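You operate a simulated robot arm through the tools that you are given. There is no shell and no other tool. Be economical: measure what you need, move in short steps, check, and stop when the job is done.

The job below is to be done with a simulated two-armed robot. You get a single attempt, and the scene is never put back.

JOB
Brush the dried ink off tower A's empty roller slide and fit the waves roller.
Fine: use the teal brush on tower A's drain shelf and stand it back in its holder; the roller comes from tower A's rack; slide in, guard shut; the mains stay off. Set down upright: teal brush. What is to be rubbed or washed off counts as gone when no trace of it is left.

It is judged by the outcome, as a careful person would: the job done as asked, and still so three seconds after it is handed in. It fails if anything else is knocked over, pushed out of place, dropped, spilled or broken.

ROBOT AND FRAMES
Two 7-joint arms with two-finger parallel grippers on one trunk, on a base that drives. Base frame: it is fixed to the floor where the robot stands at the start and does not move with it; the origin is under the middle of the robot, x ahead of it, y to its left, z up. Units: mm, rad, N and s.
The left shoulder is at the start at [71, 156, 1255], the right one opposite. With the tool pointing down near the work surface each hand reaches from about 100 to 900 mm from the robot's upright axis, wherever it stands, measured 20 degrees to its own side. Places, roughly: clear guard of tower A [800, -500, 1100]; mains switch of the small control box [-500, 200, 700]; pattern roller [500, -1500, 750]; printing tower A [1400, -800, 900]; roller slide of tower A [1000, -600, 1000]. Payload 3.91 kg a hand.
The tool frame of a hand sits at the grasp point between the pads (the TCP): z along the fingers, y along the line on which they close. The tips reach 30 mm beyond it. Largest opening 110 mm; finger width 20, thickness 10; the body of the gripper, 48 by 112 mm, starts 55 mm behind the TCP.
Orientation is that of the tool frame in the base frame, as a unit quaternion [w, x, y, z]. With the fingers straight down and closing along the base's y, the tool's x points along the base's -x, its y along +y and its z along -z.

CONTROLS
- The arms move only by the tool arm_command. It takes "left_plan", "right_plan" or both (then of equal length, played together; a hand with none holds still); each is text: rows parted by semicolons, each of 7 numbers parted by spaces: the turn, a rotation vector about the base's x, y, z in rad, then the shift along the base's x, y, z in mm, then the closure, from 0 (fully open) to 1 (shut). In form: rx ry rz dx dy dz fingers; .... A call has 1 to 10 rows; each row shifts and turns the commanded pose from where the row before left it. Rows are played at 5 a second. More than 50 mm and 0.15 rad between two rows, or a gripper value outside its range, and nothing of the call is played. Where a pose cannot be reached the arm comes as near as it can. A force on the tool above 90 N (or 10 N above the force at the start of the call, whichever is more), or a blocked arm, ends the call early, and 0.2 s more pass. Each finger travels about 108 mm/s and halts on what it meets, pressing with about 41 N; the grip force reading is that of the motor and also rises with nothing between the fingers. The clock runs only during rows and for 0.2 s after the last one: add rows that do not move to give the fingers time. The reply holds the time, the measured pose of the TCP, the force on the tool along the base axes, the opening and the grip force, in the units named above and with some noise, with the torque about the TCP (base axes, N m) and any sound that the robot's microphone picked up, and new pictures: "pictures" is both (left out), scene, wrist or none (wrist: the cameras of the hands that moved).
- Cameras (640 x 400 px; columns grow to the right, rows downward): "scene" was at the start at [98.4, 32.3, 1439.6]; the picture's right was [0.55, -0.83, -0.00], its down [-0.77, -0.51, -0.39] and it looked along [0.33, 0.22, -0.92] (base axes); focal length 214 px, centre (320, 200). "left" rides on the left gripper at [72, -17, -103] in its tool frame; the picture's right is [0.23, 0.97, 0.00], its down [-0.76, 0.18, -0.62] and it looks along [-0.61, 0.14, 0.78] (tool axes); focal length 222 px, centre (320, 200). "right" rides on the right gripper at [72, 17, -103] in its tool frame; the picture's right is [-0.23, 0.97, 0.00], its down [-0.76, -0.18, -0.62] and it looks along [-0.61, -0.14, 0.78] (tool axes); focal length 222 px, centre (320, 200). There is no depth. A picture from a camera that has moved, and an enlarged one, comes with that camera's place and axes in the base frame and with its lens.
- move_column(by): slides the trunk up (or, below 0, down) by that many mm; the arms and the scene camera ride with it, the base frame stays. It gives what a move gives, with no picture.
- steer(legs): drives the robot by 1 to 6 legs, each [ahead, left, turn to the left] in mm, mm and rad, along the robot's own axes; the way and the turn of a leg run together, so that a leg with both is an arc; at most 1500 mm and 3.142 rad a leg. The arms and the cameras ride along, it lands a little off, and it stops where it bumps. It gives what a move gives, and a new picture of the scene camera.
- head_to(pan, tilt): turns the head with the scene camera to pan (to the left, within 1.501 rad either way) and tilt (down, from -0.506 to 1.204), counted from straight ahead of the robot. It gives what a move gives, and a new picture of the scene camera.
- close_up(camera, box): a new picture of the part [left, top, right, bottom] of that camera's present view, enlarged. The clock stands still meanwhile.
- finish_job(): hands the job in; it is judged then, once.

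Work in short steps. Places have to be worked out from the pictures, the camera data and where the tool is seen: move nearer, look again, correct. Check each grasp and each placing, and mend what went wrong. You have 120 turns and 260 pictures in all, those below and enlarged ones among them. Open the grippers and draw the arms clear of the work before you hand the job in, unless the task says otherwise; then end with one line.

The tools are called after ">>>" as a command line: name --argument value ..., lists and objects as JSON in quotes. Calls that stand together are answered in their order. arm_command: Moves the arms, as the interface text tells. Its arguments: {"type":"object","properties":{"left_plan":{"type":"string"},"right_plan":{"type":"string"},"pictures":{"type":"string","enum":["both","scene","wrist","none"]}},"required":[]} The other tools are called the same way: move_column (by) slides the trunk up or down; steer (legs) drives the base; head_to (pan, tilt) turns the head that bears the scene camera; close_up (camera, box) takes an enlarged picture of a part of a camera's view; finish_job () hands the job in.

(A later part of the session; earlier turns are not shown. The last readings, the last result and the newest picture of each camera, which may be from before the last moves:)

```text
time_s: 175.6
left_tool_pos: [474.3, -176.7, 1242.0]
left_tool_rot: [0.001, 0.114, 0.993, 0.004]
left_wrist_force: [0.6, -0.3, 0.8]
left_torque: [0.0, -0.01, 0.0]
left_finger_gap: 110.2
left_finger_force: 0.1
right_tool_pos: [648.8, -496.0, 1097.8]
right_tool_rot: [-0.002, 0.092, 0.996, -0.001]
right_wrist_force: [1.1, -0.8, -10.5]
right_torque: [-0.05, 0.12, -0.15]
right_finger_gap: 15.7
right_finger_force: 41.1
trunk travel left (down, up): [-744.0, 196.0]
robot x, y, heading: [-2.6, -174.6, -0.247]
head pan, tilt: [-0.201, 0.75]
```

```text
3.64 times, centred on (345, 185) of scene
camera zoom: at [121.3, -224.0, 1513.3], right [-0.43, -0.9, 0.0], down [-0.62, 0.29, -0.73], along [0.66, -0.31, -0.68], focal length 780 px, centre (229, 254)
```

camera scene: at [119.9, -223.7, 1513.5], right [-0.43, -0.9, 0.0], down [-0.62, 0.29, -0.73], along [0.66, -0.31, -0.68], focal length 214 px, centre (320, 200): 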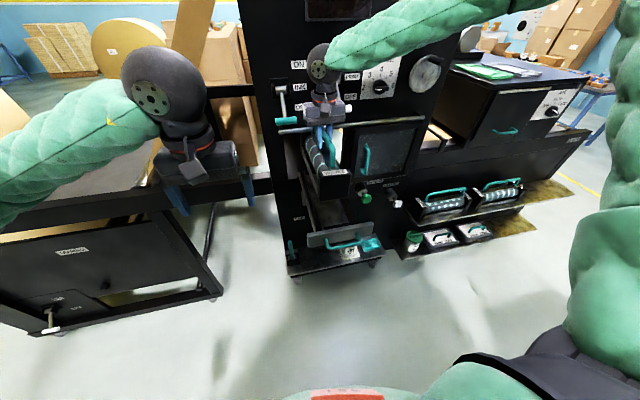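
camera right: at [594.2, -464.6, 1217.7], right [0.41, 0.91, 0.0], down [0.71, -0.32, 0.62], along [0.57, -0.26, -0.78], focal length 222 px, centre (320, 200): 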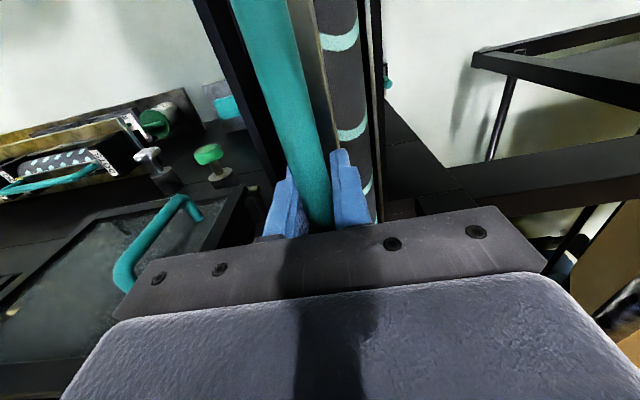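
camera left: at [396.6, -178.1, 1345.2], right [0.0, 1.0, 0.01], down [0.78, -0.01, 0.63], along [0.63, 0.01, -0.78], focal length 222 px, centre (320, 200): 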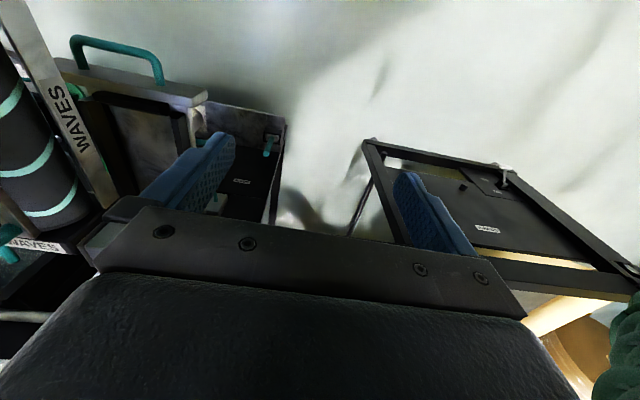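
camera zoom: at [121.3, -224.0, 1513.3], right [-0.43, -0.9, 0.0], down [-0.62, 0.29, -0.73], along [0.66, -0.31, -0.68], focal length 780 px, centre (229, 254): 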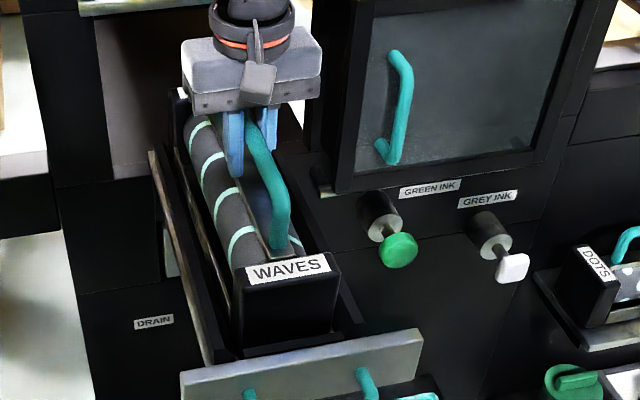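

It is free again and going in. I continue down in small steps.

>>> arm_command --right_plan "0 0 0 0 0 -4 0.95;0 0 0 0 0 -4 0.95;0 0 0 0 0 -4 0.95;0 0 0 0 0 -3 0.95;0 0 0 0 0 0 0.95" --pictures "none"

```text
time_s: 176.8
left_tool_pos: [470.7, -176.3, 1244.6]
left_tool_rot: [0.002, 0.115, 0.993, 0.004]
left_wrist_force: [-0.5, 0.1, -0.3]
left_torque: [0.03, 0.0, 0.04]
left_finger_gap: 109.8
left_finger_force: 0.1
right_tool_pos: [646.9, -496.9, 1086.2]
right_tool_rot: [0.001, 0.092, 0.996, 0.0]
right_wrist_force: [-1.1, -13.3, 36.2]
right_torque: [0.2, -0.05, -0.67]
right_finger_gap: 15.7
right_finger_force: 41.0
trunk travel left (down, up): [-744.0, 196.0]
robot x, y, heading: [-2.4, -179.7, -0.243]
head pan, tilt: [-0.201, 0.75]
```

48 N support with balanced torque at z 1086: probably seated. I check visually.

>>> close_up --camera "scene" --box '[300, 130, 390, 240]'

>>> close_up --camera "left" --box '[80, 60, 200, 200]'

>>> close_up --camera "right" --box '[180, 0, 420, 240]'

```text
3.64 times, centred on (345, 185) of scene
camera zoom: at [117.8, -224.0, 1514.1], right [-0.43, -0.9, 0.0], down [-0.61, 0.29, -0.73], along [0.66, -0.31, -0.68], focal length 780 px, centre (229, 254)
```

zoom: 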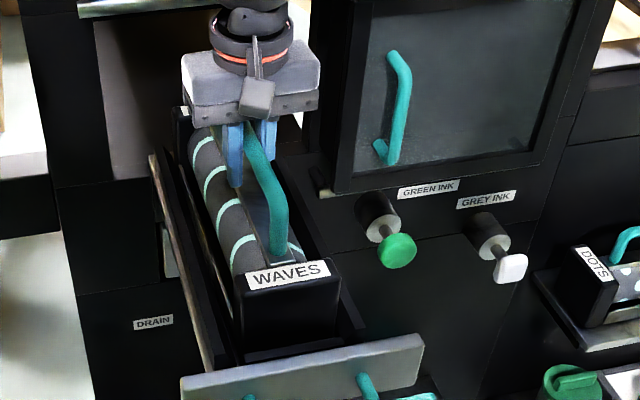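

```text
2.86 times, centred on (140, 130) of left
camera zoom: at [395.2, -176.0, 1346.2], right [0.0, 1.0, 0.01], down [0.78, -0.01, 0.63], along [0.63, 0.01, -0.78], focal length 635 px, centre (834, 400)
```

zoom: 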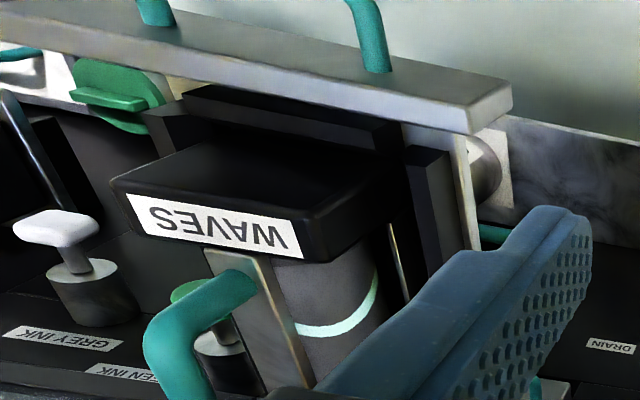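

```text
1.67 times, centred on (300, 120) of right
camera zoom: at [579.6, -466.9, 1190.3], right [0.4, 0.92, 0.0], down [0.72, -0.31, 0.62], along [0.57, -0.25, -0.78], focal length 370 px, centre (353, 333)
```

zoom: 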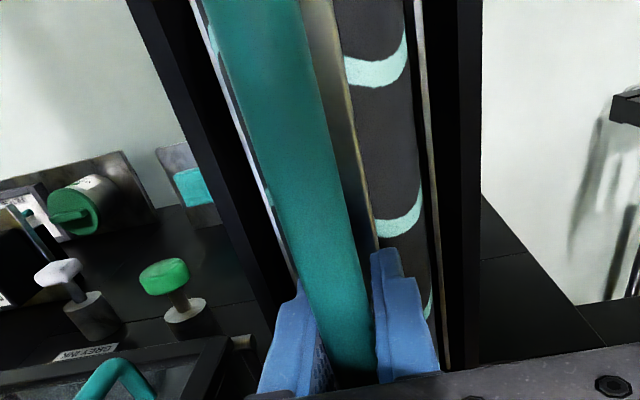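

It sits between the guide bars, looking level and aligned. I release the bar and lift the hand clear.

>>> arm_command --right_plan "0 0 0 0 0 3 0.95;0 0 0 0 0 0 0.7;0 0 0 0 0 0 0.6;0 0 0 0 0 0 0.6;0 0 0 0 0 20 0.6;0 0 0 0 0 30 0.6;0 0 0 0 0 40 0.6;0 0 0 -15 0 25 0.5;0 0 0 0 0 0 0.5" --pictures "wrist"

>>> close_up --camera "scene" --box '[300, 130, 390, 240]'

>>> close_up --camera "left" --box '[80, 60, 200, 200]'

```text
time_s: 178.8
left_tool_pos: [473.9, -175.5, 1241.9]
left_tool_rot: [0.002, 0.115, 0.993, 0.004]
left_wrist_force: [0.2, 0.3, -0.5]
left_torque: [0.0, -0.02, 0.02]
left_finger_gap: 110.0
left_finger_force: 0.1
right_tool_pos: [636.8, -497.3, 1200.6]
right_tool_rot: [-0.003, 0.092, 0.996, -0.001]
right_wrist_force: [0.0, -0.1, 0.7]
right_torque: [-0.01, 0.03, 0.0]
right_finger_gap: 55.1
right_finger_force: 0.2
trunk travel left (down, up): [-744.0, 196.0]
robot x, y, heading: [-2.1, -175.4, -0.242]
head pan, tilt: [-0.201, 0.75]
camera right: at [569.4, -467.4, 1304.8], right [0.4, 0.92, 0.0], down [0.72, -0.31, 0.62], along [0.57, -0.25, -0.78], focal length 222 px, centre (320, 200)
```

right: 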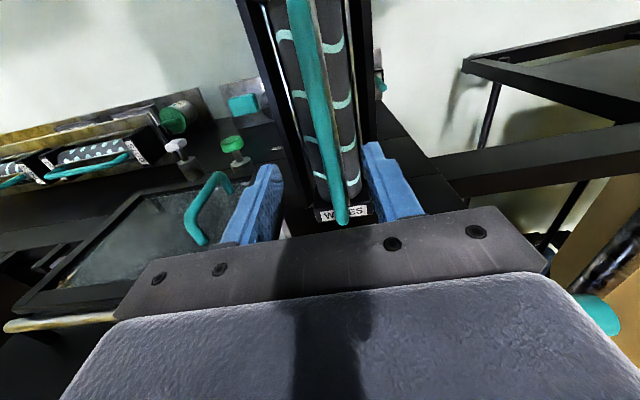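

```text
3.64 times, centred on (345, 185) of scene
camera zoom: at [121.7, -223.9, 1513.3], right [-0.43, -0.9, 0.0], down [-0.62, 0.29, -0.73], along [0.66, -0.31, -0.68], focal length 780 px, centre (229, 254)
```

zoom: 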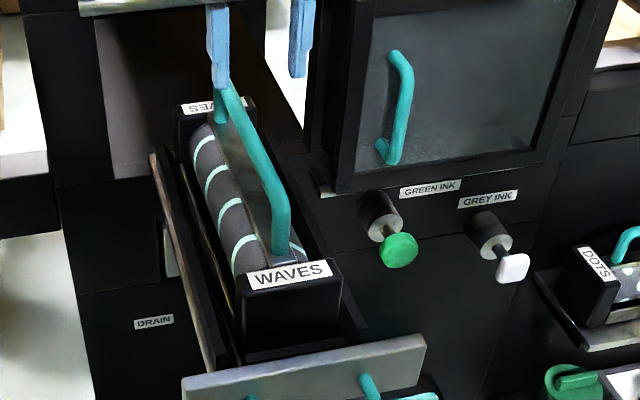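

```text
2.86 times, centred on (140, 130) of left
camera zoom: at [398.6, -175.8, 1344.6], right [0.0, 1.0, 0.01], down [0.78, -0.01, 0.63], along [0.63, 0.01, -0.78], focal length 635 px, centre (834, 400)
```

zoom: 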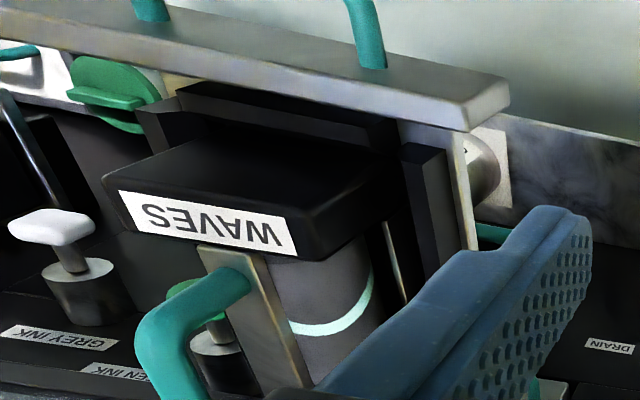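

The roller is in place. To push the slide home I need a forward-pointing hand (levers above), so I back off, square up to the slide, and pitch the right hand forward.

>>> steer --legs '[[-230, 0, 0.048]]'

>>> arm_command --right_plan "-0.0274 -0.1465 0 0 0 0 0.45;-0.0274 -0.1465 0 0 0 0 0.45;-0.0274 -0.1465 0 0 0 0 0.45;-0.0274 -0.1465 0 0 0 0 0.45;-0.0274 -0.1465 0 0 0 0 0.45;-0.0274 -0.1465 0 0 0 0 0.45;-0.0274 -0.1465 0 0 0 0 0.45;-0.0274 -0.1465 0 0 0 0 0.45;-0.0274 -0.1465 0 0 0 0 0.45;-0.0274 -0.1465 0 0 0 0 0.45" --pictures "both"

```text
time_s: 180.5
left_tool_pos: [252.8, -105.9, 1242.6]
left_tool_rot: [0.003, 0.092, 0.996, 0.004]
left_wrist_force: [-0.9, -0.4, 0.7]
left_torque: [-0.01, -0.05, 0.0]
left_finger_gap: 110.2
left_finger_force: 0.0
right_tool_pos: [431.2, -417.7, 1202.3]
right_tool_rot: [-0.003, 0.069, 0.998, 0.0]
right_wrist_force: [0.7, 0.8, -0.1]
right_torque: [0.04, -0.03, -0.02]
right_finger_gap: 54.9
right_finger_force: 0.1
trunk travel left (down, up): [-744.0, 196.0]
robot x, y, heading: [-222.4, -126.3, -0.2]
head pan, tilt: [-0.201, 0.75]
camera scene: at [-96.9, -168.4, 1513.4], right [-0.39, -0.92, 0.0], down [-0.63, 0.27, -0.73], along [0.67, -0.28, -0.68], focal length 214 px, centre (320, 200)
```

scene: 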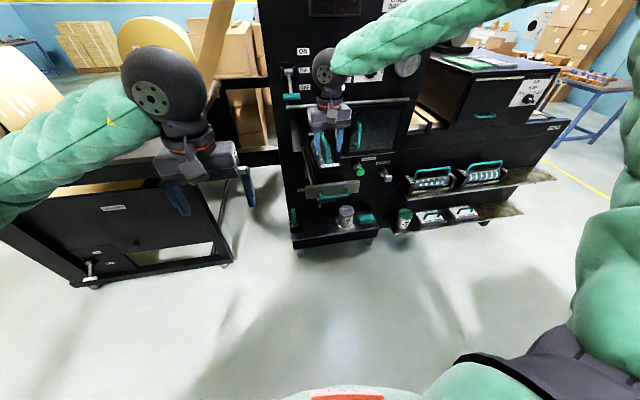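

```text
time_s: 182.7
left_tool_pos: [253.9, -105.0, 1242.8]
left_tool_rot: [0.002, 0.092, 0.996, 0.004]
left_wrist_force: [-1.3, -0.3, 0.8]
left_torque: [0.0, 0.05, -0.03]
left_finger_gap: 110.3
left_finger_force: 0.0
right_tool_pos: [431.0, -419.9, 1200.4]
right_tool_rot: [0.673, 0.052, 0.734, -0.079]
right_wrist_force: [-0.3, 0.1, 0.1]
right_torque: [0.0, -0.02, 0.02]
right_finger_gap: 60.5
right_finger_force: 0.0
trunk travel left (down, up): [-744.0, 196.0]
robot x, y, heading: [-223.0, -128.4, -0.196]
head pan, tilt: [-0.201, 0.75]
camera scene: at [-95.9, -169.4, 1513.4], right [-0.39, -0.92, 0.0], down [-0.63, 0.27, -0.73], along [0.67, -0.28, -0.68], focal length 214 px, centre (320, 200)
camera right: at [326.5, -386.1, 1137.2], right [0.2, 0.96, 0.18], down [-0.57, -0.04, 0.82], along [0.79, -0.27, 0.55], focal length 222 px, centre (320, 200)
```

scene: 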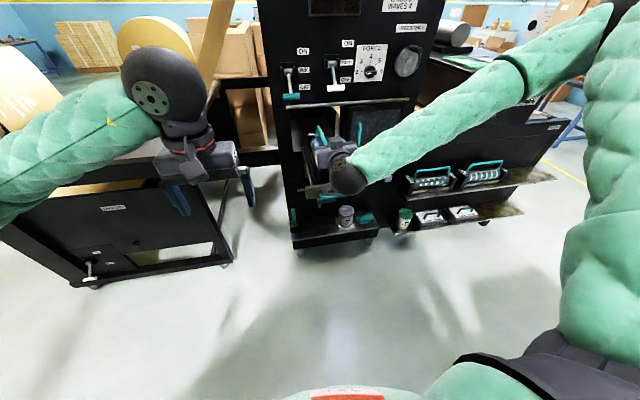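
right: 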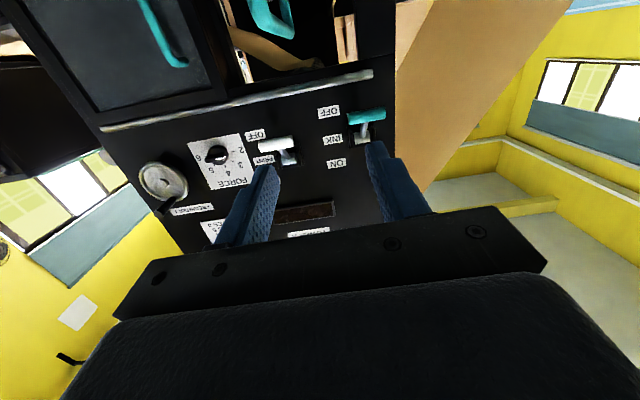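

Hand points forward. I drive back 110 mm to stay in front of the slide handle, then lower the trunk to the front-panel height.

>>> steer --legs '[[-110, -30, 0]]'

>>> move_column --by -243

>>> arm_command --right_plan "-0.0145 -0.078 0 0 0 0 0.45;0 0 0 0 0 0 0.45" --pictures "both"

>>> close_up --camera "scene" --box '[270, 80, 420, 220]'

```text
time_s: 184.0
left_tool_pos: [142.8, -114.1, 1243.6]
left_tool_rot: [0.002, 0.092, 0.996, 0.004]
left_wrist_force: [0.2, 0.1, 0.6]
left_torque: [-0.01, -0.02, -0.01]
left_finger_gap: 110.2
left_finger_force: 0.0
right_tool_pos: [318.4, -426.2, 1202.1]
right_tool_rot: [0.672, 0.051, 0.734, -0.08]
right_wrist_force: [-0.2, -0.3, -0.1]
right_torque: [0.02, 0.01, -0.03]
right_finger_gap: 60.4
right_finger_force: 0.1
trunk travel left (down, up): [-744.0, 196.0]
robot x, y, heading: [-331.9, -134.5, -0.2]
head pan, tilt: [-0.201, 0.75]
stopped in leg 1: the robot was blocked; the commanded pose is now the measured one
camera scene: at [-208.2, -177.0, 1513.8], right [-0.39, -0.92, 0.0], down [-0.63, 0.27, -0.73], along [0.67, -0.28, -0.68], focal length 214 px, centre (320, 200)
```

scene: 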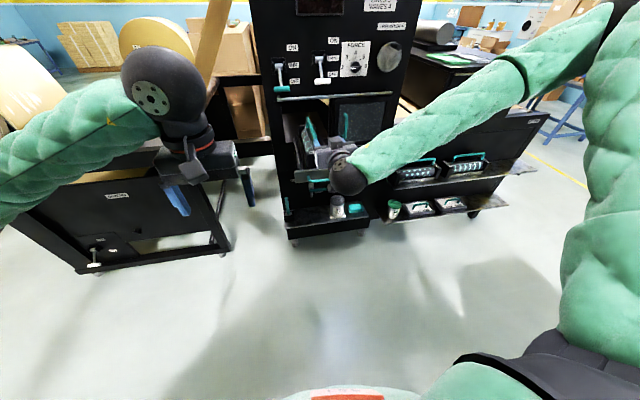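

```text
time_s: 186.5
left_tool_pos: [142.6, -112.6, 999.2]
left_tool_rot: [0.001, 0.093, 0.996, 0.004]
left_wrist_force: [0.4, -0.7, -0.2]
left_torque: [0.0, 0.0, -0.03]
left_finger_gap: 110.1
left_finger_force: 0.0
right_tool_pos: [320.7, -426.9, 959.4]
right_tool_rot: [0.672, 0.05, 0.735, -0.078]
right_wrist_force: [-0.6, -0.6, -0.5]
right_torque: [0.0, 0.0, -0.03]
right_finger_gap: 60.3
right_finger_force: 0.1
trunk travel left (down, up): [-501.0, 439.0]
robot x, y, heading: [-332.0, -134.7, -0.198]
head pan, tilt: [-0.201, 0.75]
```

```text
time_s: 187.1
left_tool_pos: [143.2, -112.9, 999.0]
left_tool_rot: [0.002, 0.092, 0.996, 0.005]
left_wrist_force: [-0.8, -0.2, 0.2]
left_torque: [-0.04, -0.03, -0.02]
left_finger_gap: 109.8
left_finger_force: 0.1
right_tool_pos: [320.8, -426.2, 959.1]
right_tool_rot: [0.701, 0.05, 0.707, -0.084]
right_wrist_force: [0.2, -0.8, -0.1]
right_torque: [-0.02, 0.0, 0.03]
right_finger_gap: 60.3
right_finger_force: 0.0
trunk travel left (down, up): [-501.0, 439.0]
robot x, y, heading: [-327.5, -135.1, -0.199]
head pan, tilt: [-0.201, 0.75]
camera scene: at [-206.6, -176.6, 1270.6], right [-0.39, -0.92, 0.0], down [-0.63, 0.26, -0.73], along [0.67, -0.28, -0.68], focal length 214 px, centre (320, 200)
camera right: at [221.6, -394.4, 886.7], right [0.18, 0.97, 0.18], down [-0.64, -0.02, 0.77], along [0.75, -0.26, 0.61], focal length 222 px, centre (320, 200)
```

scene: 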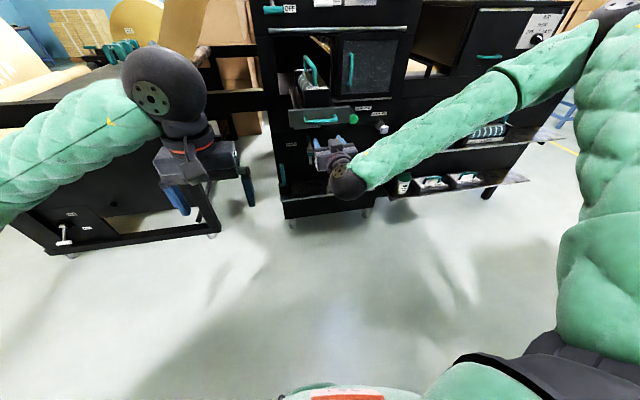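
right: 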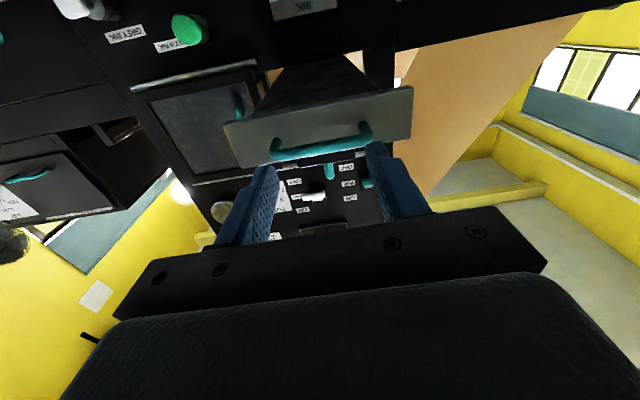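

```text
2.86 times, centred on (345, 150) of scene
camera zoom: at [-206.6, -176.6, 1270.6], right [-0.39, -0.92, 0.0], down [-0.63, 0.26, -0.73], along [0.67, -0.28, -0.68], focal length 613 px, centre (249, 343)
```

zoom: 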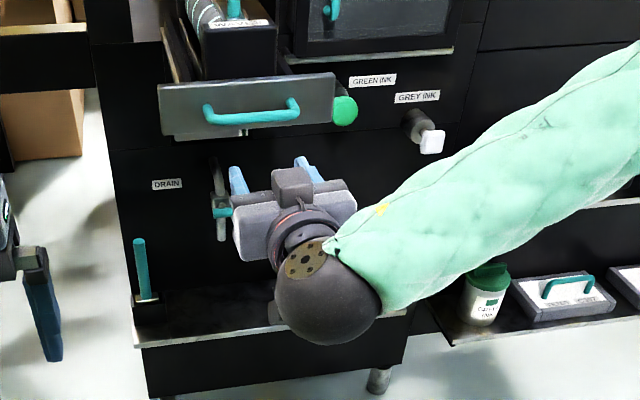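

The drive stopped at a bump behind; I'll check that after moving forward. The handle is at (424,-451,982), straight ahead of the fingers; I raise the hand 23 mm to push on the bar.

>>> arm_command --right_plan "0 0 0 0 0 12 0.45;0 0 0 0 0 11 0.45;0 0 0 0 0 0 0.45" --pictures "none"

>>> steer --legs '[[60, 0, 0]]'

>>> close_up --camera "right" --box '[160, 60, 480, 260]'

>>> head_to --pan 1.5 --tilt 0.6

```text
time_s: 187.9
left_tool_pos: [143.3, -112.7, 999.1]
left_tool_rot: [0.001, 0.093, 0.996, 0.004]
left_wrist_force: [-0.5, -0.5, -0.5]
left_torque: [-0.03, 0.01, -0.05]
left_finger_gap: 110.0
left_finger_force: 0.1
right_tool_pos: [320.3, -428.0, 980.9]
right_tool_rot: [0.701, 0.05, 0.707, -0.082]
right_wrist_force: [0.4, 0.0, 0.3]
right_torque: [0.0, 0.04, -0.02]
right_finger_gap: 60.7
right_finger_force: 0.1
trunk travel left (down, up): [-501.0, 439.0]
robot x, y, heading: [-329.2, -134.2, -0.2]
head pan, tilt: [-0.201, 0.75]
```

```text
time_s: 188.9
left_tool_pos: [201.2, -125.2, 998.0]
left_tool_rot: [0.001, 0.093, 0.996, 0.004]
left_wrist_force: [0.2, 0.1, -0.7]
left_torque: [0.04, 0.0, -0.02]
left_finger_gap: 109.8
left_finger_force: 0.0
right_tool_pos: [378.8, -438.0, 980.5]
right_tool_rot: [0.7, 0.049, 0.708, -0.083]
right_wrist_force: [0.6, 0.2, 0.5]
right_torque: [0.01, -0.03, 0.03]
right_finger_gap: 60.6
right_finger_force: 0.0
trunk travel left (down, up): [-501.0, 439.0]
robot x, y, heading: [-273.7, -144.9, -0.203]
head pan, tilt: [-0.201, 0.75]
camera scene: at [-147.6, -188.9, 1270.1], right [-0.39, -0.92, 0.0], down [-0.63, 0.27, -0.73], along [0.67, -0.28, -0.68], focal length 214 px, centre (320, 200)
```

scene: 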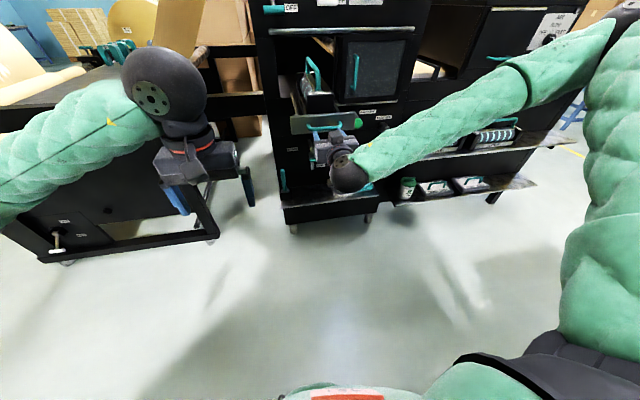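

```text
2.00 times, centred on (320, 160) of right
camera zoom: at [279.7, -406.2, 907.6], right [0.18, 0.97, 0.18], down [-0.63, -0.02, 0.77], along [0.75, -0.26, 0.61], focal length 444 px, centre (320, 280)
```

zoom: 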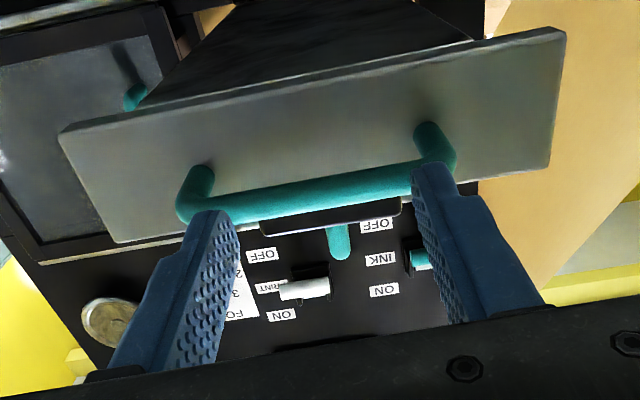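

```text
time_s: 190.6
left_tool_pos: [199.7, -125.6, 998.8]
left_tool_rot: [0.002, 0.093, 0.996, 0.005]
left_wrist_force: [-0.3, 0.5, -0.4]
left_torque: [-0.02, -0.01, 0.03]
left_finger_gap: 110.1
left_finger_force: 0.1
right_tool_pos: [376.1, -438.2, 981.6]
right_tool_rot: [0.7, 0.05, 0.707, -0.084]
right_wrist_force: [0.4, 0.5, 0.2]
right_torque: [0.05, 0.06, -0.03]
right_finger_gap: 60.5
right_finger_force: 0.0
trunk travel left (down, up): [-501.0, 439.0]
robot x, y, heading: [-274.9, -145.8, -0.194]
head pan, tilt: [1.499, 0.6]
camera scene: at [-202.7, -71.1, 1283.4], right [0.96, -0.27, 0.0], down [-0.15, -0.54, -0.83], along [0.22, 0.8, -0.56], focal length 214 px, centre (320, 200)
```

scene: 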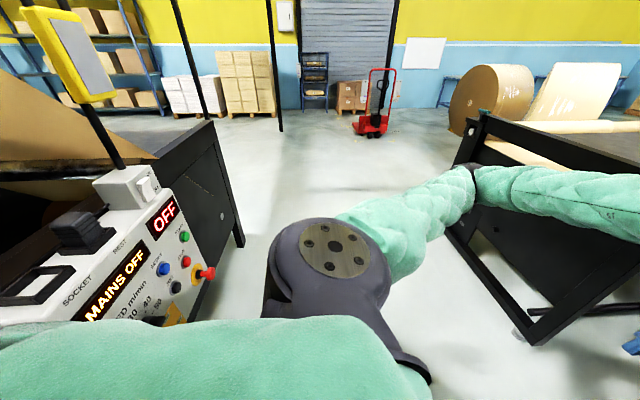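

The console still shows MAINS OFF. The fingertips are at the bar; I narrow them slightly and push the slide in by driving ahead.

>>> arm_command --right_plan "0 0 0 0 0 0 0.6;0 0 0 0 0 0 0.6" --pictures "none"

>>> head_to --pan -0.15 --tilt 0.6

>>> steer --legs '[[150, 0, 0]]'

>>> close_up --camera "right" --box '[160, 60, 480, 260]'

```text
time_s: 191.2
left_tool_pos: [201.0, -124.8, 1000.1]
left_tool_rot: [0.001, 0.093, 0.996, 0.005]
left_wrist_force: [-0.5, 0.1, -0.8]
left_torque: [-0.03, 0.0, -0.02]
left_finger_gap: 110.2
left_finger_force: 0.2
right_tool_pos: [378.1, -438.5, 981.5]
right_tool_rot: [0.7, 0.05, 0.707, -0.083]
right_wrist_force: [0.6, 0.1, 0.2]
right_torque: [-0.04, 0.03, -0.02]
right_finger_gap: 43.8
right_finger_force: 0.1
trunk travel left (down, up): [-501.0, 439.0]
robot x, y, heading: [-276.7, -148.5, -0.197]
head pan, tilt: [1.499, 0.6]
```

```text
time_s: 192.9
left_tool_pos: [199.6, -124.5, 999.4]
left_tool_rot: [0.0, 0.092, 0.996, 0.004]
left_wrist_force: [-0.3, 0.9, 0.4]
left_torque: [0.01, -0.01, -0.01]
left_finger_gap: 110.3
left_finger_force: 0.1
right_tool_pos: [375.6, -438.5, 980.9]
right_tool_rot: [0.701, 0.048, 0.707, -0.081]
right_wrist_force: [0.4, 0.4, 0.3]
right_torque: [-0.02, -0.04, -0.04]
right_finger_gap: 43.9
right_finger_force: 0.0
trunk travel left (down, up): [-501.0, 439.0]
robot x, y, heading: [-275.6, -147.6, -0.197]
head pan, tilt: [-0.15, 0.6]
camera scene: at [-143.3, -186.3, 1283.3], right [-0.34, -0.94, 0.0], down [-0.53, 0.19, -0.82], along [0.78, -0.28, -0.57], focal length 214 px, centre (320, 200)
```

scene: 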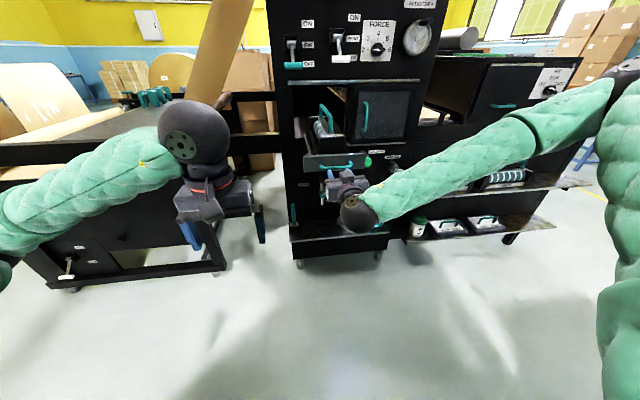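

```text
time_s: 194.3
left_tool_pos: [341.9, -154.2, 998.1]
left_tool_rot: [0.0, 0.093, 0.996, 0.005]
left_wrist_force: [0.1, 0.7, -0.1]
left_torque: [0.01, 0.08, -0.02]
left_finger_gap: 109.9
left_finger_force: 0.1
right_tool_pos: [519.1, -467.4, 980.1]
right_tool_rot: [0.7, 0.049, 0.708, -0.083]
right_wrist_force: [0.3, -0.7, 0.1]
right_torque: [0.02, -0.01, 0.0]
right_finger_gap: 43.9
right_finger_force: 0.1
trunk travel left (down, up): [-501.0, 439.0]
robot x, y, heading: [-134.1, -178.9, -0.197]
head pan, tilt: [-0.15, 0.6]
camera scene: at [-0.5, -215.1, 1283.0], right [-0.34, -0.94, 0.0], down [-0.53, 0.19, -0.82], along [0.77, -0.28, -0.57], focal length 214 px, centre (320, 200)
```

scene: 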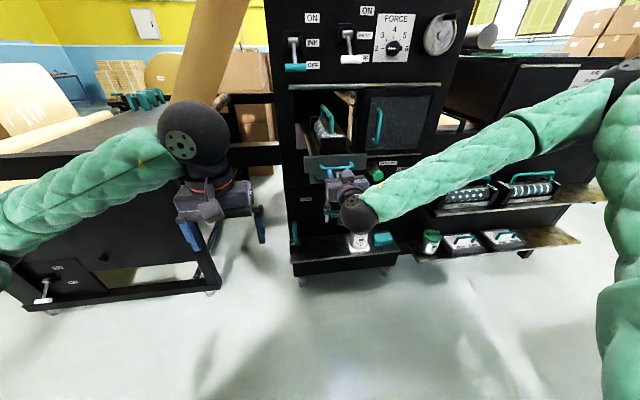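

```text
2.00 times, centred on (320, 160) of right
camera zoom: at [420.2, -434.4, 907.7], right [0.18, 0.97, 0.18], down [-0.63, -0.02, 0.77], along [0.75, -0.26, 0.61], focal length 444 px, centre (320, 280)
```

zoom: 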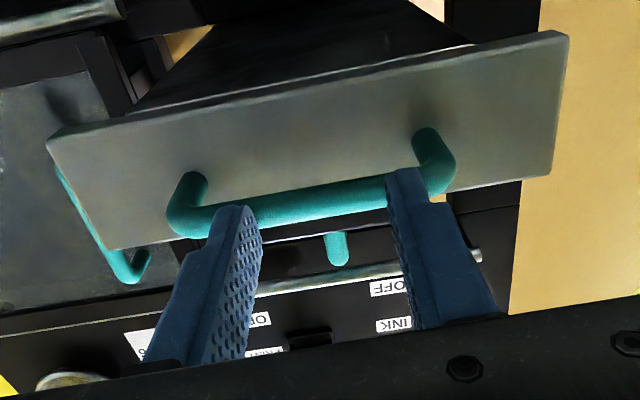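

The slide follows nicely. I push another 160 mm.

>>> steer --legs '[[160, 0, 0]]'

>>> close_up --camera "right" --box '[160, 60, 480, 260]'

>>> close_up --camera "scene" --box '[270, 60, 450, 220]'

```text
time_s: 195.7
left_tool_pos: [498.0, -183.3, 997.9]
left_tool_rot: [0.001, 0.091, 0.996, 0.004]
left_wrist_force: [0.7, -0.3, 0.0]
left_torque: [0.01, 0.05, 0.03]
left_finger_gap: 110.1
left_finger_force: 0.0
right_tool_pos: [674.9, -496.4, 980.4]
right_tool_rot: [0.7, 0.049, 0.708, -0.082]
right_wrist_force: [-1.3, -0.8, -0.2]
right_torque: [-0.02, -0.01, 0.0]
right_finger_gap: 44.2
right_finger_force: 0.0
trunk travel left (down, up): [-501.0, 439.0]
robot x, y, heading: [18.0, -204.9, -0.192]
head pan, tilt: [-0.15, 0.6]
camera scene: at [154.5, -245.6, 1283.0], right [-0.34, -0.94, 0.0], down [-0.53, 0.19, -0.82], along [0.78, -0.28, -0.57], focal length 214 px, centre (320, 200)
```

scene: 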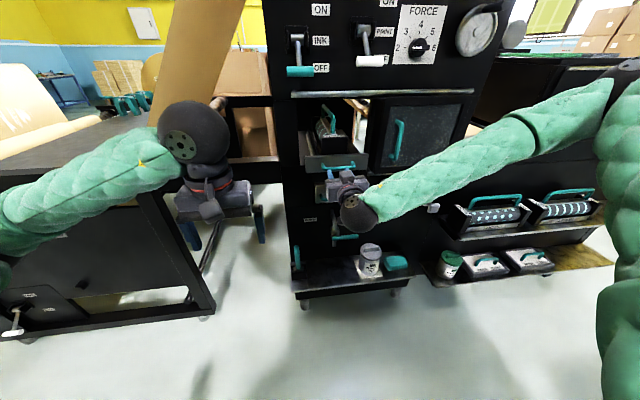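

```text
2.00 times, centred on (320, 160) of right
camera zoom: at [575.9, -463.8, 907.7], right [0.18, 0.97, 0.18], down [-0.63, -0.03, 0.77], along [0.75, -0.25, 0.61], focal length 444 px, centre (320, 280)
```

zoom: 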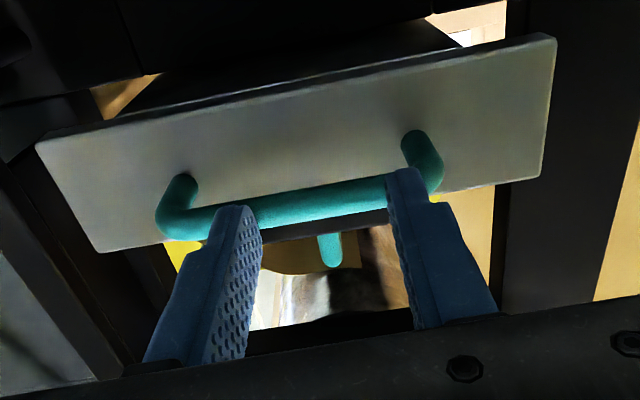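

```text
2.50 times, centred on (360, 140) of scene
camera zoom: at [154.5, -245.6, 1283.0], right [-0.34, -0.94, 0.0], down [-0.53, 0.19, -0.82], along [0.78, -0.28, -0.57], focal length 536 px, centre (220, 350)
```

zoom: 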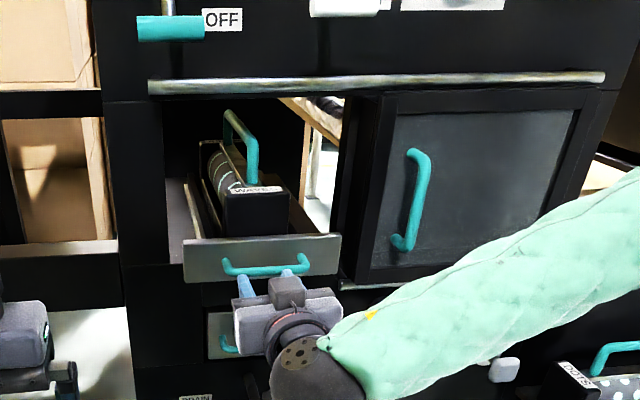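

Nearly home. I push 60 mm more, then finish with small arm steps.

>>> steer --legs '[[55, 0, 0]]'

>>> arm_command --right_plan "0 0 0 4.9 -1 0 0.6;0 0 0 4.9 -1 0 0.6;0 0 0 4.9 -1 0 0.6;0 0 0 4.9 -1 0 0.6;0 0 0 4.9 -1 0 0.6;0 0 0 0 0 0 0.6" --pictures "both"

>>> close_up --camera "scene" --box '[270, 40, 450, 200]'

```text
time_s: 196.6
left_tool_pos: [552.9, -194.1, 998.0]
left_tool_rot: [0.0, 0.091, 0.996, 0.004]
left_wrist_force: [0.5, -0.7, -0.4]
left_torque: [0.04, 0.02, -0.02]
left_finger_gap: 109.7
left_finger_force: 0.0
right_tool_pos: [729.5, -507.5, 979.6]
right_tool_rot: [0.7, 0.048, 0.708, -0.082]
right_wrist_force: [0.2, 0.1, 0.1]
right_torque: [-0.01, -0.07, 0.01]
right_finger_gap: 43.8
right_finger_force: 0.1
trunk travel left (down, up): [-501.0, 439.0]
robot x, y, heading: [72.3, -215.4, -0.195]
head pan, tilt: [-0.15, 0.6]
camera scene: at [209.8, -256.6, 1282.9], right [-0.34, -0.94, 0.0], down [-0.53, 0.19, -0.82], along [0.77, -0.28, -0.57], focal length 214 px, centre (320, 200)
```

scene: 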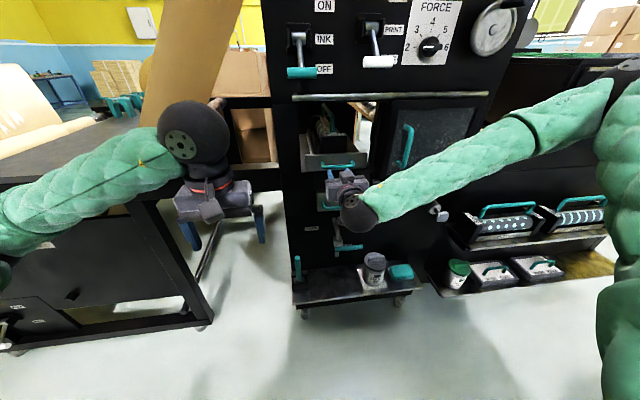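

```text
time_s: 197.9
left_tool_pos: [545.3, -194.2, 999.7]
left_tool_rot: [0.003, 0.092, 0.996, 0.003]
left_wrist_force: [-0.1, 0.3, -0.2]
left_torque: [0.0, -0.02, 0.0]
left_finger_gap: 110.0
left_finger_force: 0.1
right_tool_pos: [742.5, -510.0, 980.8]
right_tool_rot: [0.7, 0.047, 0.708, -0.079]
right_wrist_force: [-42.4, 5.8, 10.3]
right_torque: [-0.23, -0.34, -1.3]
right_finger_gap: 45.1
right_finger_force: 0.7
trunk travel left (down, up): [-501.0, 439.0]
robot x, y, heading: [73.2, -215.2, -0.196]
head pan, tilt: [-0.15, 0.6]
stopped in row 6 (right hand): the force on the tool passed its limit at 95 N (the readings are from after the stop); the commanded pose is now the measured one
camera scene: at [201.0, -255.1, 1284.4], right [-0.34, -0.94, 0.0], down [-0.53, 0.19, -0.83], along [0.78, -0.28, -0.56], focal length 214 px, centre (320, 200)
camera right: at [643.3, -478.1, 908.8], right [0.18, 0.97, 0.18], down [-0.63, -0.03, 0.77], along [0.75, -0.25, 0.61], focal length 222 px, centre (320, 200)
```

scene: 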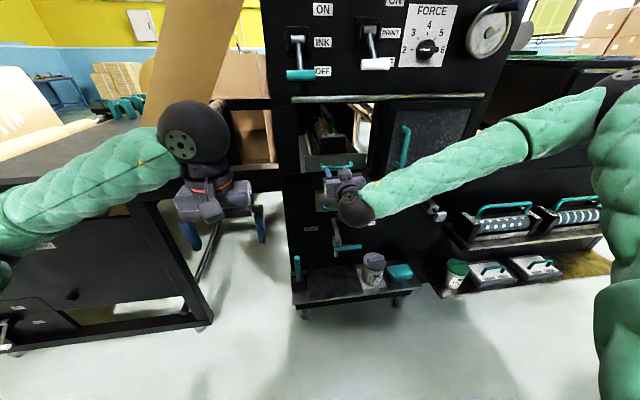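
right: 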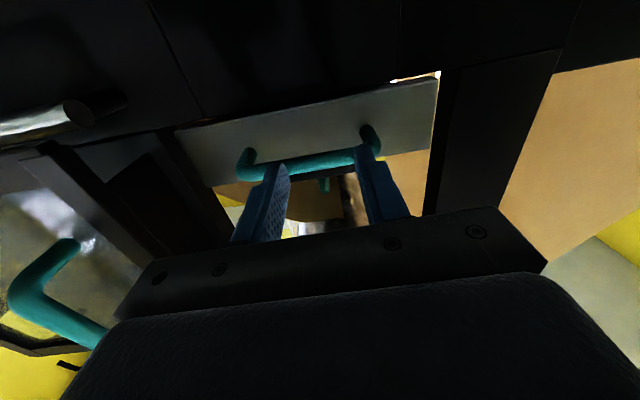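

```text
2.50 times, centred on (360, 120) of scene
camera zoom: at [201.0, -255.1, 1284.4], right [-0.34, -0.94, 0.0], down [-0.53, 0.19, -0.83], along [0.78, -0.28, -0.56], focal length 536 px, centre (220, 400)
```

zoom: 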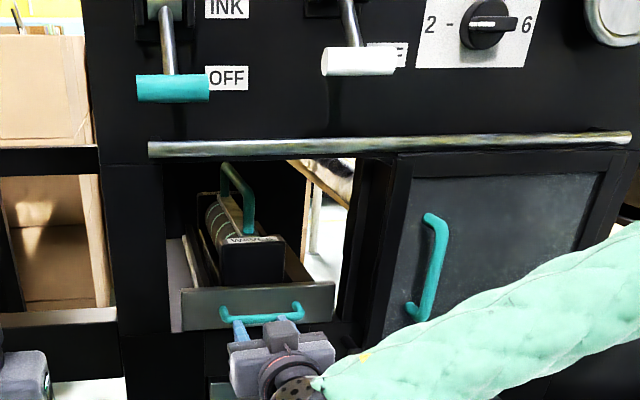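

The slide hit something firm at about its original depth (bar ≈778 vs 786 before). I push once more gently to see whether it is really the end stop.

>>> arm_command --right_plan "0 0 0 -4 1 0 0.6;0 0 0 3 -0.6 0 0.6;0 0 0 3 -0.6 0 0.6;0 0 0 3 -0.6 0 0.6;0 0 0 3 -0.6 0 0.6;0 0 0 3 -0.6 0 0.6;0 0 0 3 -0.6 0 0.6;0 0 0 0 0 0 0.6" --pictures "none"

>>> close_up --camera "right" --box '[100, 40, 480, 260]'

```text
time_s: 198.9
left_tool_pos: [543.8, -193.8, 1001.2]
left_tool_rot: [0.003, 0.093, 0.996, 0.003]
left_wrist_force: [0.1, 0.1, 0.7]
left_torque: [-0.01, -0.02, -0.01]
left_finger_gap: 110.2
left_finger_force: 0.1
right_tool_pos: [743.3, -509.5, 981.2]
right_tool_rot: [0.699, 0.047, 0.709, -0.078]
right_wrist_force: [-47.1, 7.0, 20.2]
right_torque: [-0.59, -0.6, -1.47]
right_finger_gap: 45.1
right_finger_force: 1.4
trunk travel left (down, up): [-501.0, 439.0]
robot x, y, heading: [74.3, -216.3, -0.195]
head pan, tilt: [-0.15, 0.6]
stopped in row 4 (right hand): the force on the tool passed its limit at 94 N (the readings are from after the stop); the commanded pose is now the measured one
```

```text
1.68 times, centred on (290, 150) of right
camera zoom: at [643.0, -478.4, 908.6], right [0.17, 0.97, 0.18], down [-0.63, -0.03, 0.78], along [0.76, -0.25, 0.61], focal length 374 px, centre (370, 284)
```

zoom: 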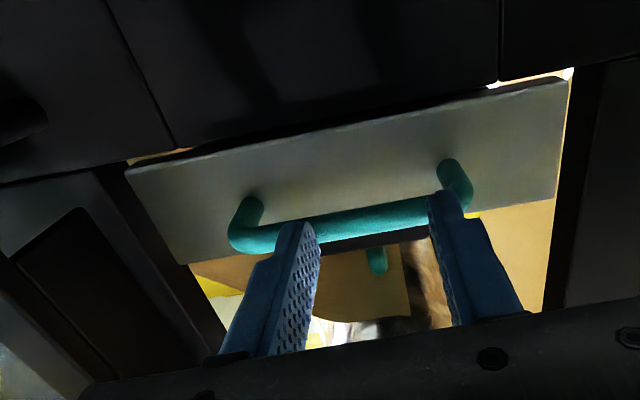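

It stops at the same spot twice: that is the end stop, and the panel lies inside the opening as at the start. I back off and open the fingers, then raise to guard-handle height.

>>> steer --legs '[[-120, 0, 0]]'

>>> move_column --by 75

>>> arm_command --right_plan "0 0 0 -6 -36 0 0;0 0 0 -6 -36 0 0;0 0 0 -6 -36 0 0;0 0 0 -6 -36 0 0;0 0 0 -6 -36 0 0;0 0 0 0 0 0 0" --pictures "both"

>>> close_up --camera "scene" --box '[270, 40, 450, 200]'

```text
time_s: 200.2
left_tool_pos: [429.2, -170.8, 999.2]
left_tool_rot: [0.002, 0.092, 0.996, 0.004]
left_wrist_force: [-0.2, 0.6, 0.6]
left_torque: [-0.02, -0.05, -0.01]
left_finger_gap: 110.0
left_finger_force: 0.0
right_tool_pos: [628.8, -486.9, 976.0]
right_tool_rot: [0.697, 0.047, 0.711, -0.08]
right_wrist_force: [0.8, 0.3, 0.3]
right_torque: [-0.03, 0.02, 0.03]
right_finger_gap: 44.3
right_finger_force: 0.1
trunk travel left (down, up): [-501.0, 439.0]
robot x, y, heading: [-49.2, -190.3, -0.196]
head pan, tilt: [-0.15, 0.6]
camera scene: at [85.1, -232.0, 1283.5], right [-0.34, -0.94, 0.0], down [-0.53, 0.19, -0.83], along [0.78, -0.28, -0.56], focal length 214 px, centre (320, 200)
```

scene: 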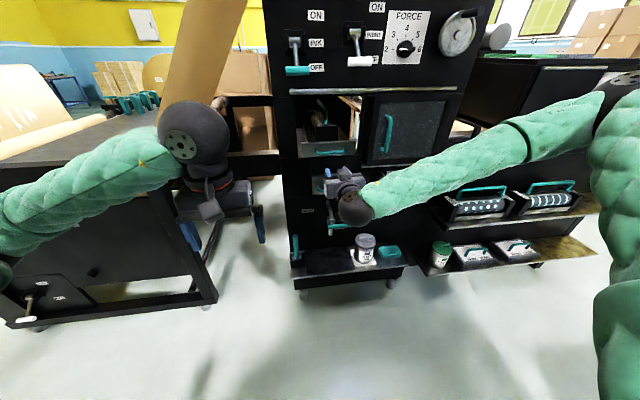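

```text
time_s: 201.3
left_tool_pos: [430.0, -170.4, 1074.1]
left_tool_rot: [0.0, 0.091, 0.996, 0.004]
left_wrist_force: [0.1, -0.2, 0.0]
left_torque: [-0.01, -0.01, 0.01]
left_finger_gap: 109.8
left_finger_force: 0.0
right_tool_pos: [630.8, -486.1, 1050.0]
right_tool_rot: [0.696, 0.047, 0.712, -0.079]
right_wrist_force: [0.1, -0.3, -0.2]
right_torque: [0.0, -0.04, 0.01]
right_finger_gap: 44.1
right_finger_force: 0.1
trunk travel left (down, up): [-576.0, 364.0]
robot x, y, heading: [-46.7, -195.9, -0.196]
head pan, tilt: [-0.15, 0.6]
```

```text
time_s: 202.7
left_tool_pos: [429.9, -170.8, 1073.5]
left_tool_rot: [0.001, 0.092, 0.996, 0.004]
left_wrist_force: [0.7, 0.3, 0.7]
left_torque: [0.01, 0.0, 0.01]
left_finger_gap: 109.9
left_finger_force: 0.1
right_tool_pos: [600.3, -667.4, 1050.4]
right_tool_rot: [0.697, 0.046, 0.712, -0.078]
right_wrist_force: [-0.6, -0.1, -0.2]
right_torque: [0.02, -0.02, -0.03]
right_finger_gap: 110.0
right_finger_force: 0.0
trunk travel left (down, up): [-576.0, 364.0]
robot x, y, heading: [-45.7, -190.2, -0.194]
head pan, tilt: [-0.15, 0.6]
camera scene: at [87.4, -231.9, 1358.2], right [-0.34, -0.94, 0.0], down [-0.53, 0.19, -0.82], along [0.77, -0.28, -0.57], focal length 214 px, centre (320, 200)
camera right: at [500.9, -636.4, 979.0], right [0.18, 0.97, 0.18], down [-0.62, -0.03, 0.78], along [0.76, -0.25, 0.6], focal length 222 px, centre (320, 200)
```

scene: 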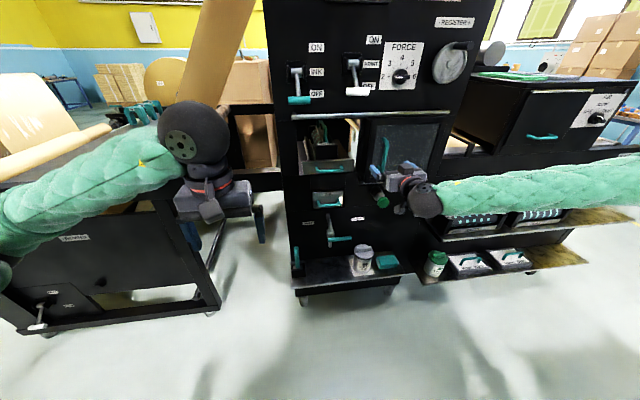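
right: 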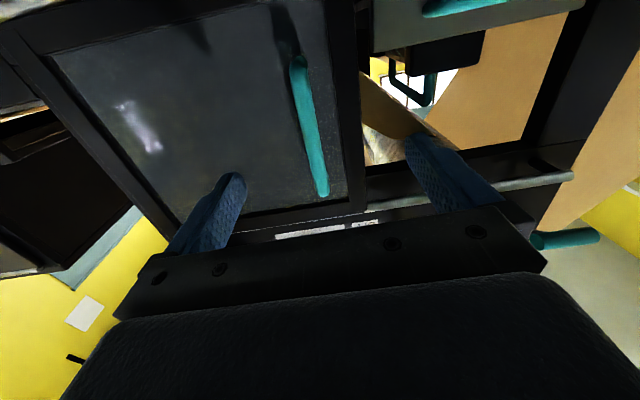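

```text
2.50 times, centred on (360, 120) of scene
camera zoom: at [87.4, -231.9, 1358.2], right [-0.34, -0.94, 0.0], down [-0.53, 0.19, -0.82], along [0.77, -0.28, -0.57], focal length 536 px, centre (220, 400)
```

zoom: 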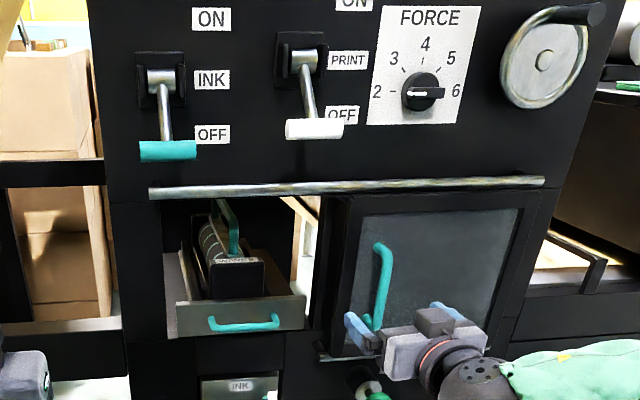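

Guard handle confirmed at (689,-693), between the open fingers. I advance and close on it.

>>> arm_command --right_plan "0 0 0 21 -8 0 0;0 0 0 21 -7 0 0;0 0 0 21 -6 0 0;0 0 0 21 -5 0 0;0 0 0 0 0 0 0;0 0 0 0 0 0 0.9;0 0 0 0 0 0 0.9;0 0 0 0 0 0 0.9;0 0 0 0 0 0 0.9" --pictures "wrist"

```text
time_s: 204.7
left_tool_pos: [430.6, -169.0, 1073.3]
left_tool_rot: [0.001, 0.092, 0.996, 0.003]
left_wrist_force: [1.0, 0.3, 1.3]
left_torque: [0.01, 0.02, 0.0]
left_finger_gap: 110.1
left_finger_force: 0.0
right_tool_pos: [685.2, -692.0, 1049.7]
right_tool_rot: [0.696, 0.046, 0.712, -0.079]
right_wrist_force: [2.8, 14.6, -3.9]
right_torque: [0.07, -0.18, -0.14]
right_finger_gap: 18.2
right_finger_force: 7.6
trunk travel left (down, up): [-576.0, 364.0]
robot x, y, heading: [-48.1, -190.6, -0.202]
head pan, tilt: [-0.15, 0.6]
camera right: at [584.7, -660.9, 979.0], right [0.18, 0.97, 0.18], down [-0.62, -0.03, 0.78], along [0.76, -0.25, 0.6], focal length 222 px, centre (320, 200)
```

right: 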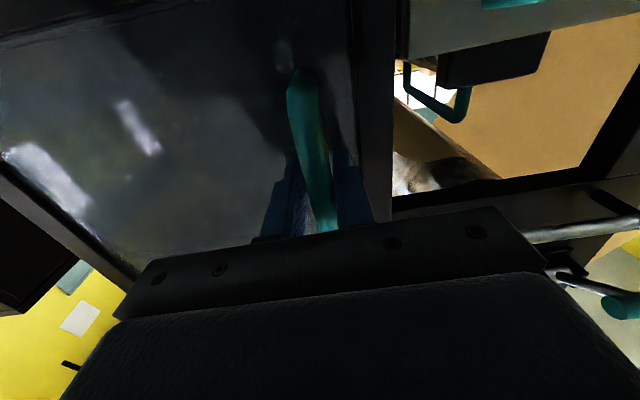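

Held. I slide the guard left along (0.19, 0.98), watching the force.

>>> arm_command --right_plan "0 0 0 4 20 0 0.83;0 0 0 4 20 0 0.83;0 0 0 4 20 0 0.83;0 0 0 4 20 0 0.83;0 0 0 4 20 0 0.83;0 0 0 4 20 0 0.83;0 0 0 0 0 0 0.83" --pictures "both"

```text
time_s: 206.3
left_tool_pos: [429.5, -172.4, 1075.3]
left_tool_rot: [0.001, 0.093, 0.996, 0.004]
left_wrist_force: [0.3, -0.5, 0.1]
left_torque: [0.03, -0.02, -0.01]
left_finger_gap: 109.9
left_finger_force: 0.0
right_tool_pos: [707.5, -573.4, 1051.2]
right_tool_rot: [0.697, 0.046, 0.712, -0.079]
right_wrist_force: [-0.2, 0.3, -0.2]
right_torque: [0.02, -0.05, 0.03]
right_finger_gap: 18.7
right_finger_force: 0.0
trunk travel left (down, up): [-576.0, 364.0]
robot x, y, heading: [-45.8, -191.4, -0.198]
head pan, tilt: [-0.15, 0.6]
camera scene: at [86.4, -232.9, 1358.3], right [-0.34, -0.94, 0.0], down [-0.53, 0.19, -0.82], along [0.78, -0.28, -0.57], focal length 214 px, centre (320, 200)
camera right: at [608.3, -541.9, 979.3], right [0.18, 0.97, 0.18], down [-0.63, -0.03, 0.78], along [0.76, -0.25, 0.6], focal length 222 px, centre (320, 200)
```

scene: 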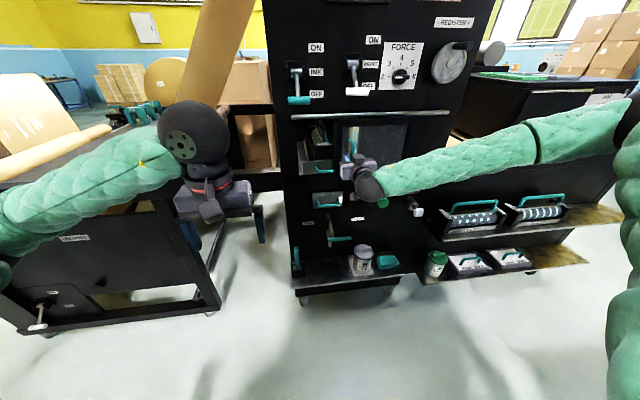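
right: 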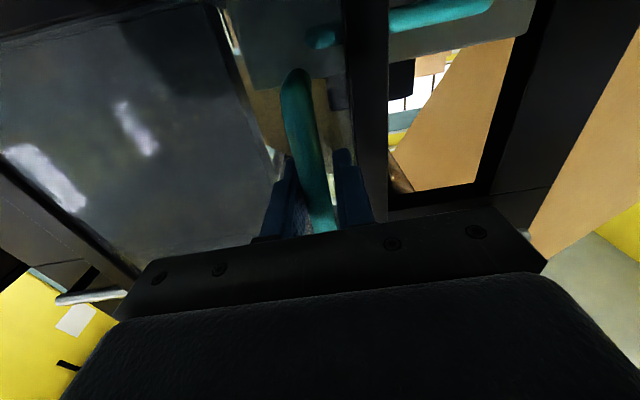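

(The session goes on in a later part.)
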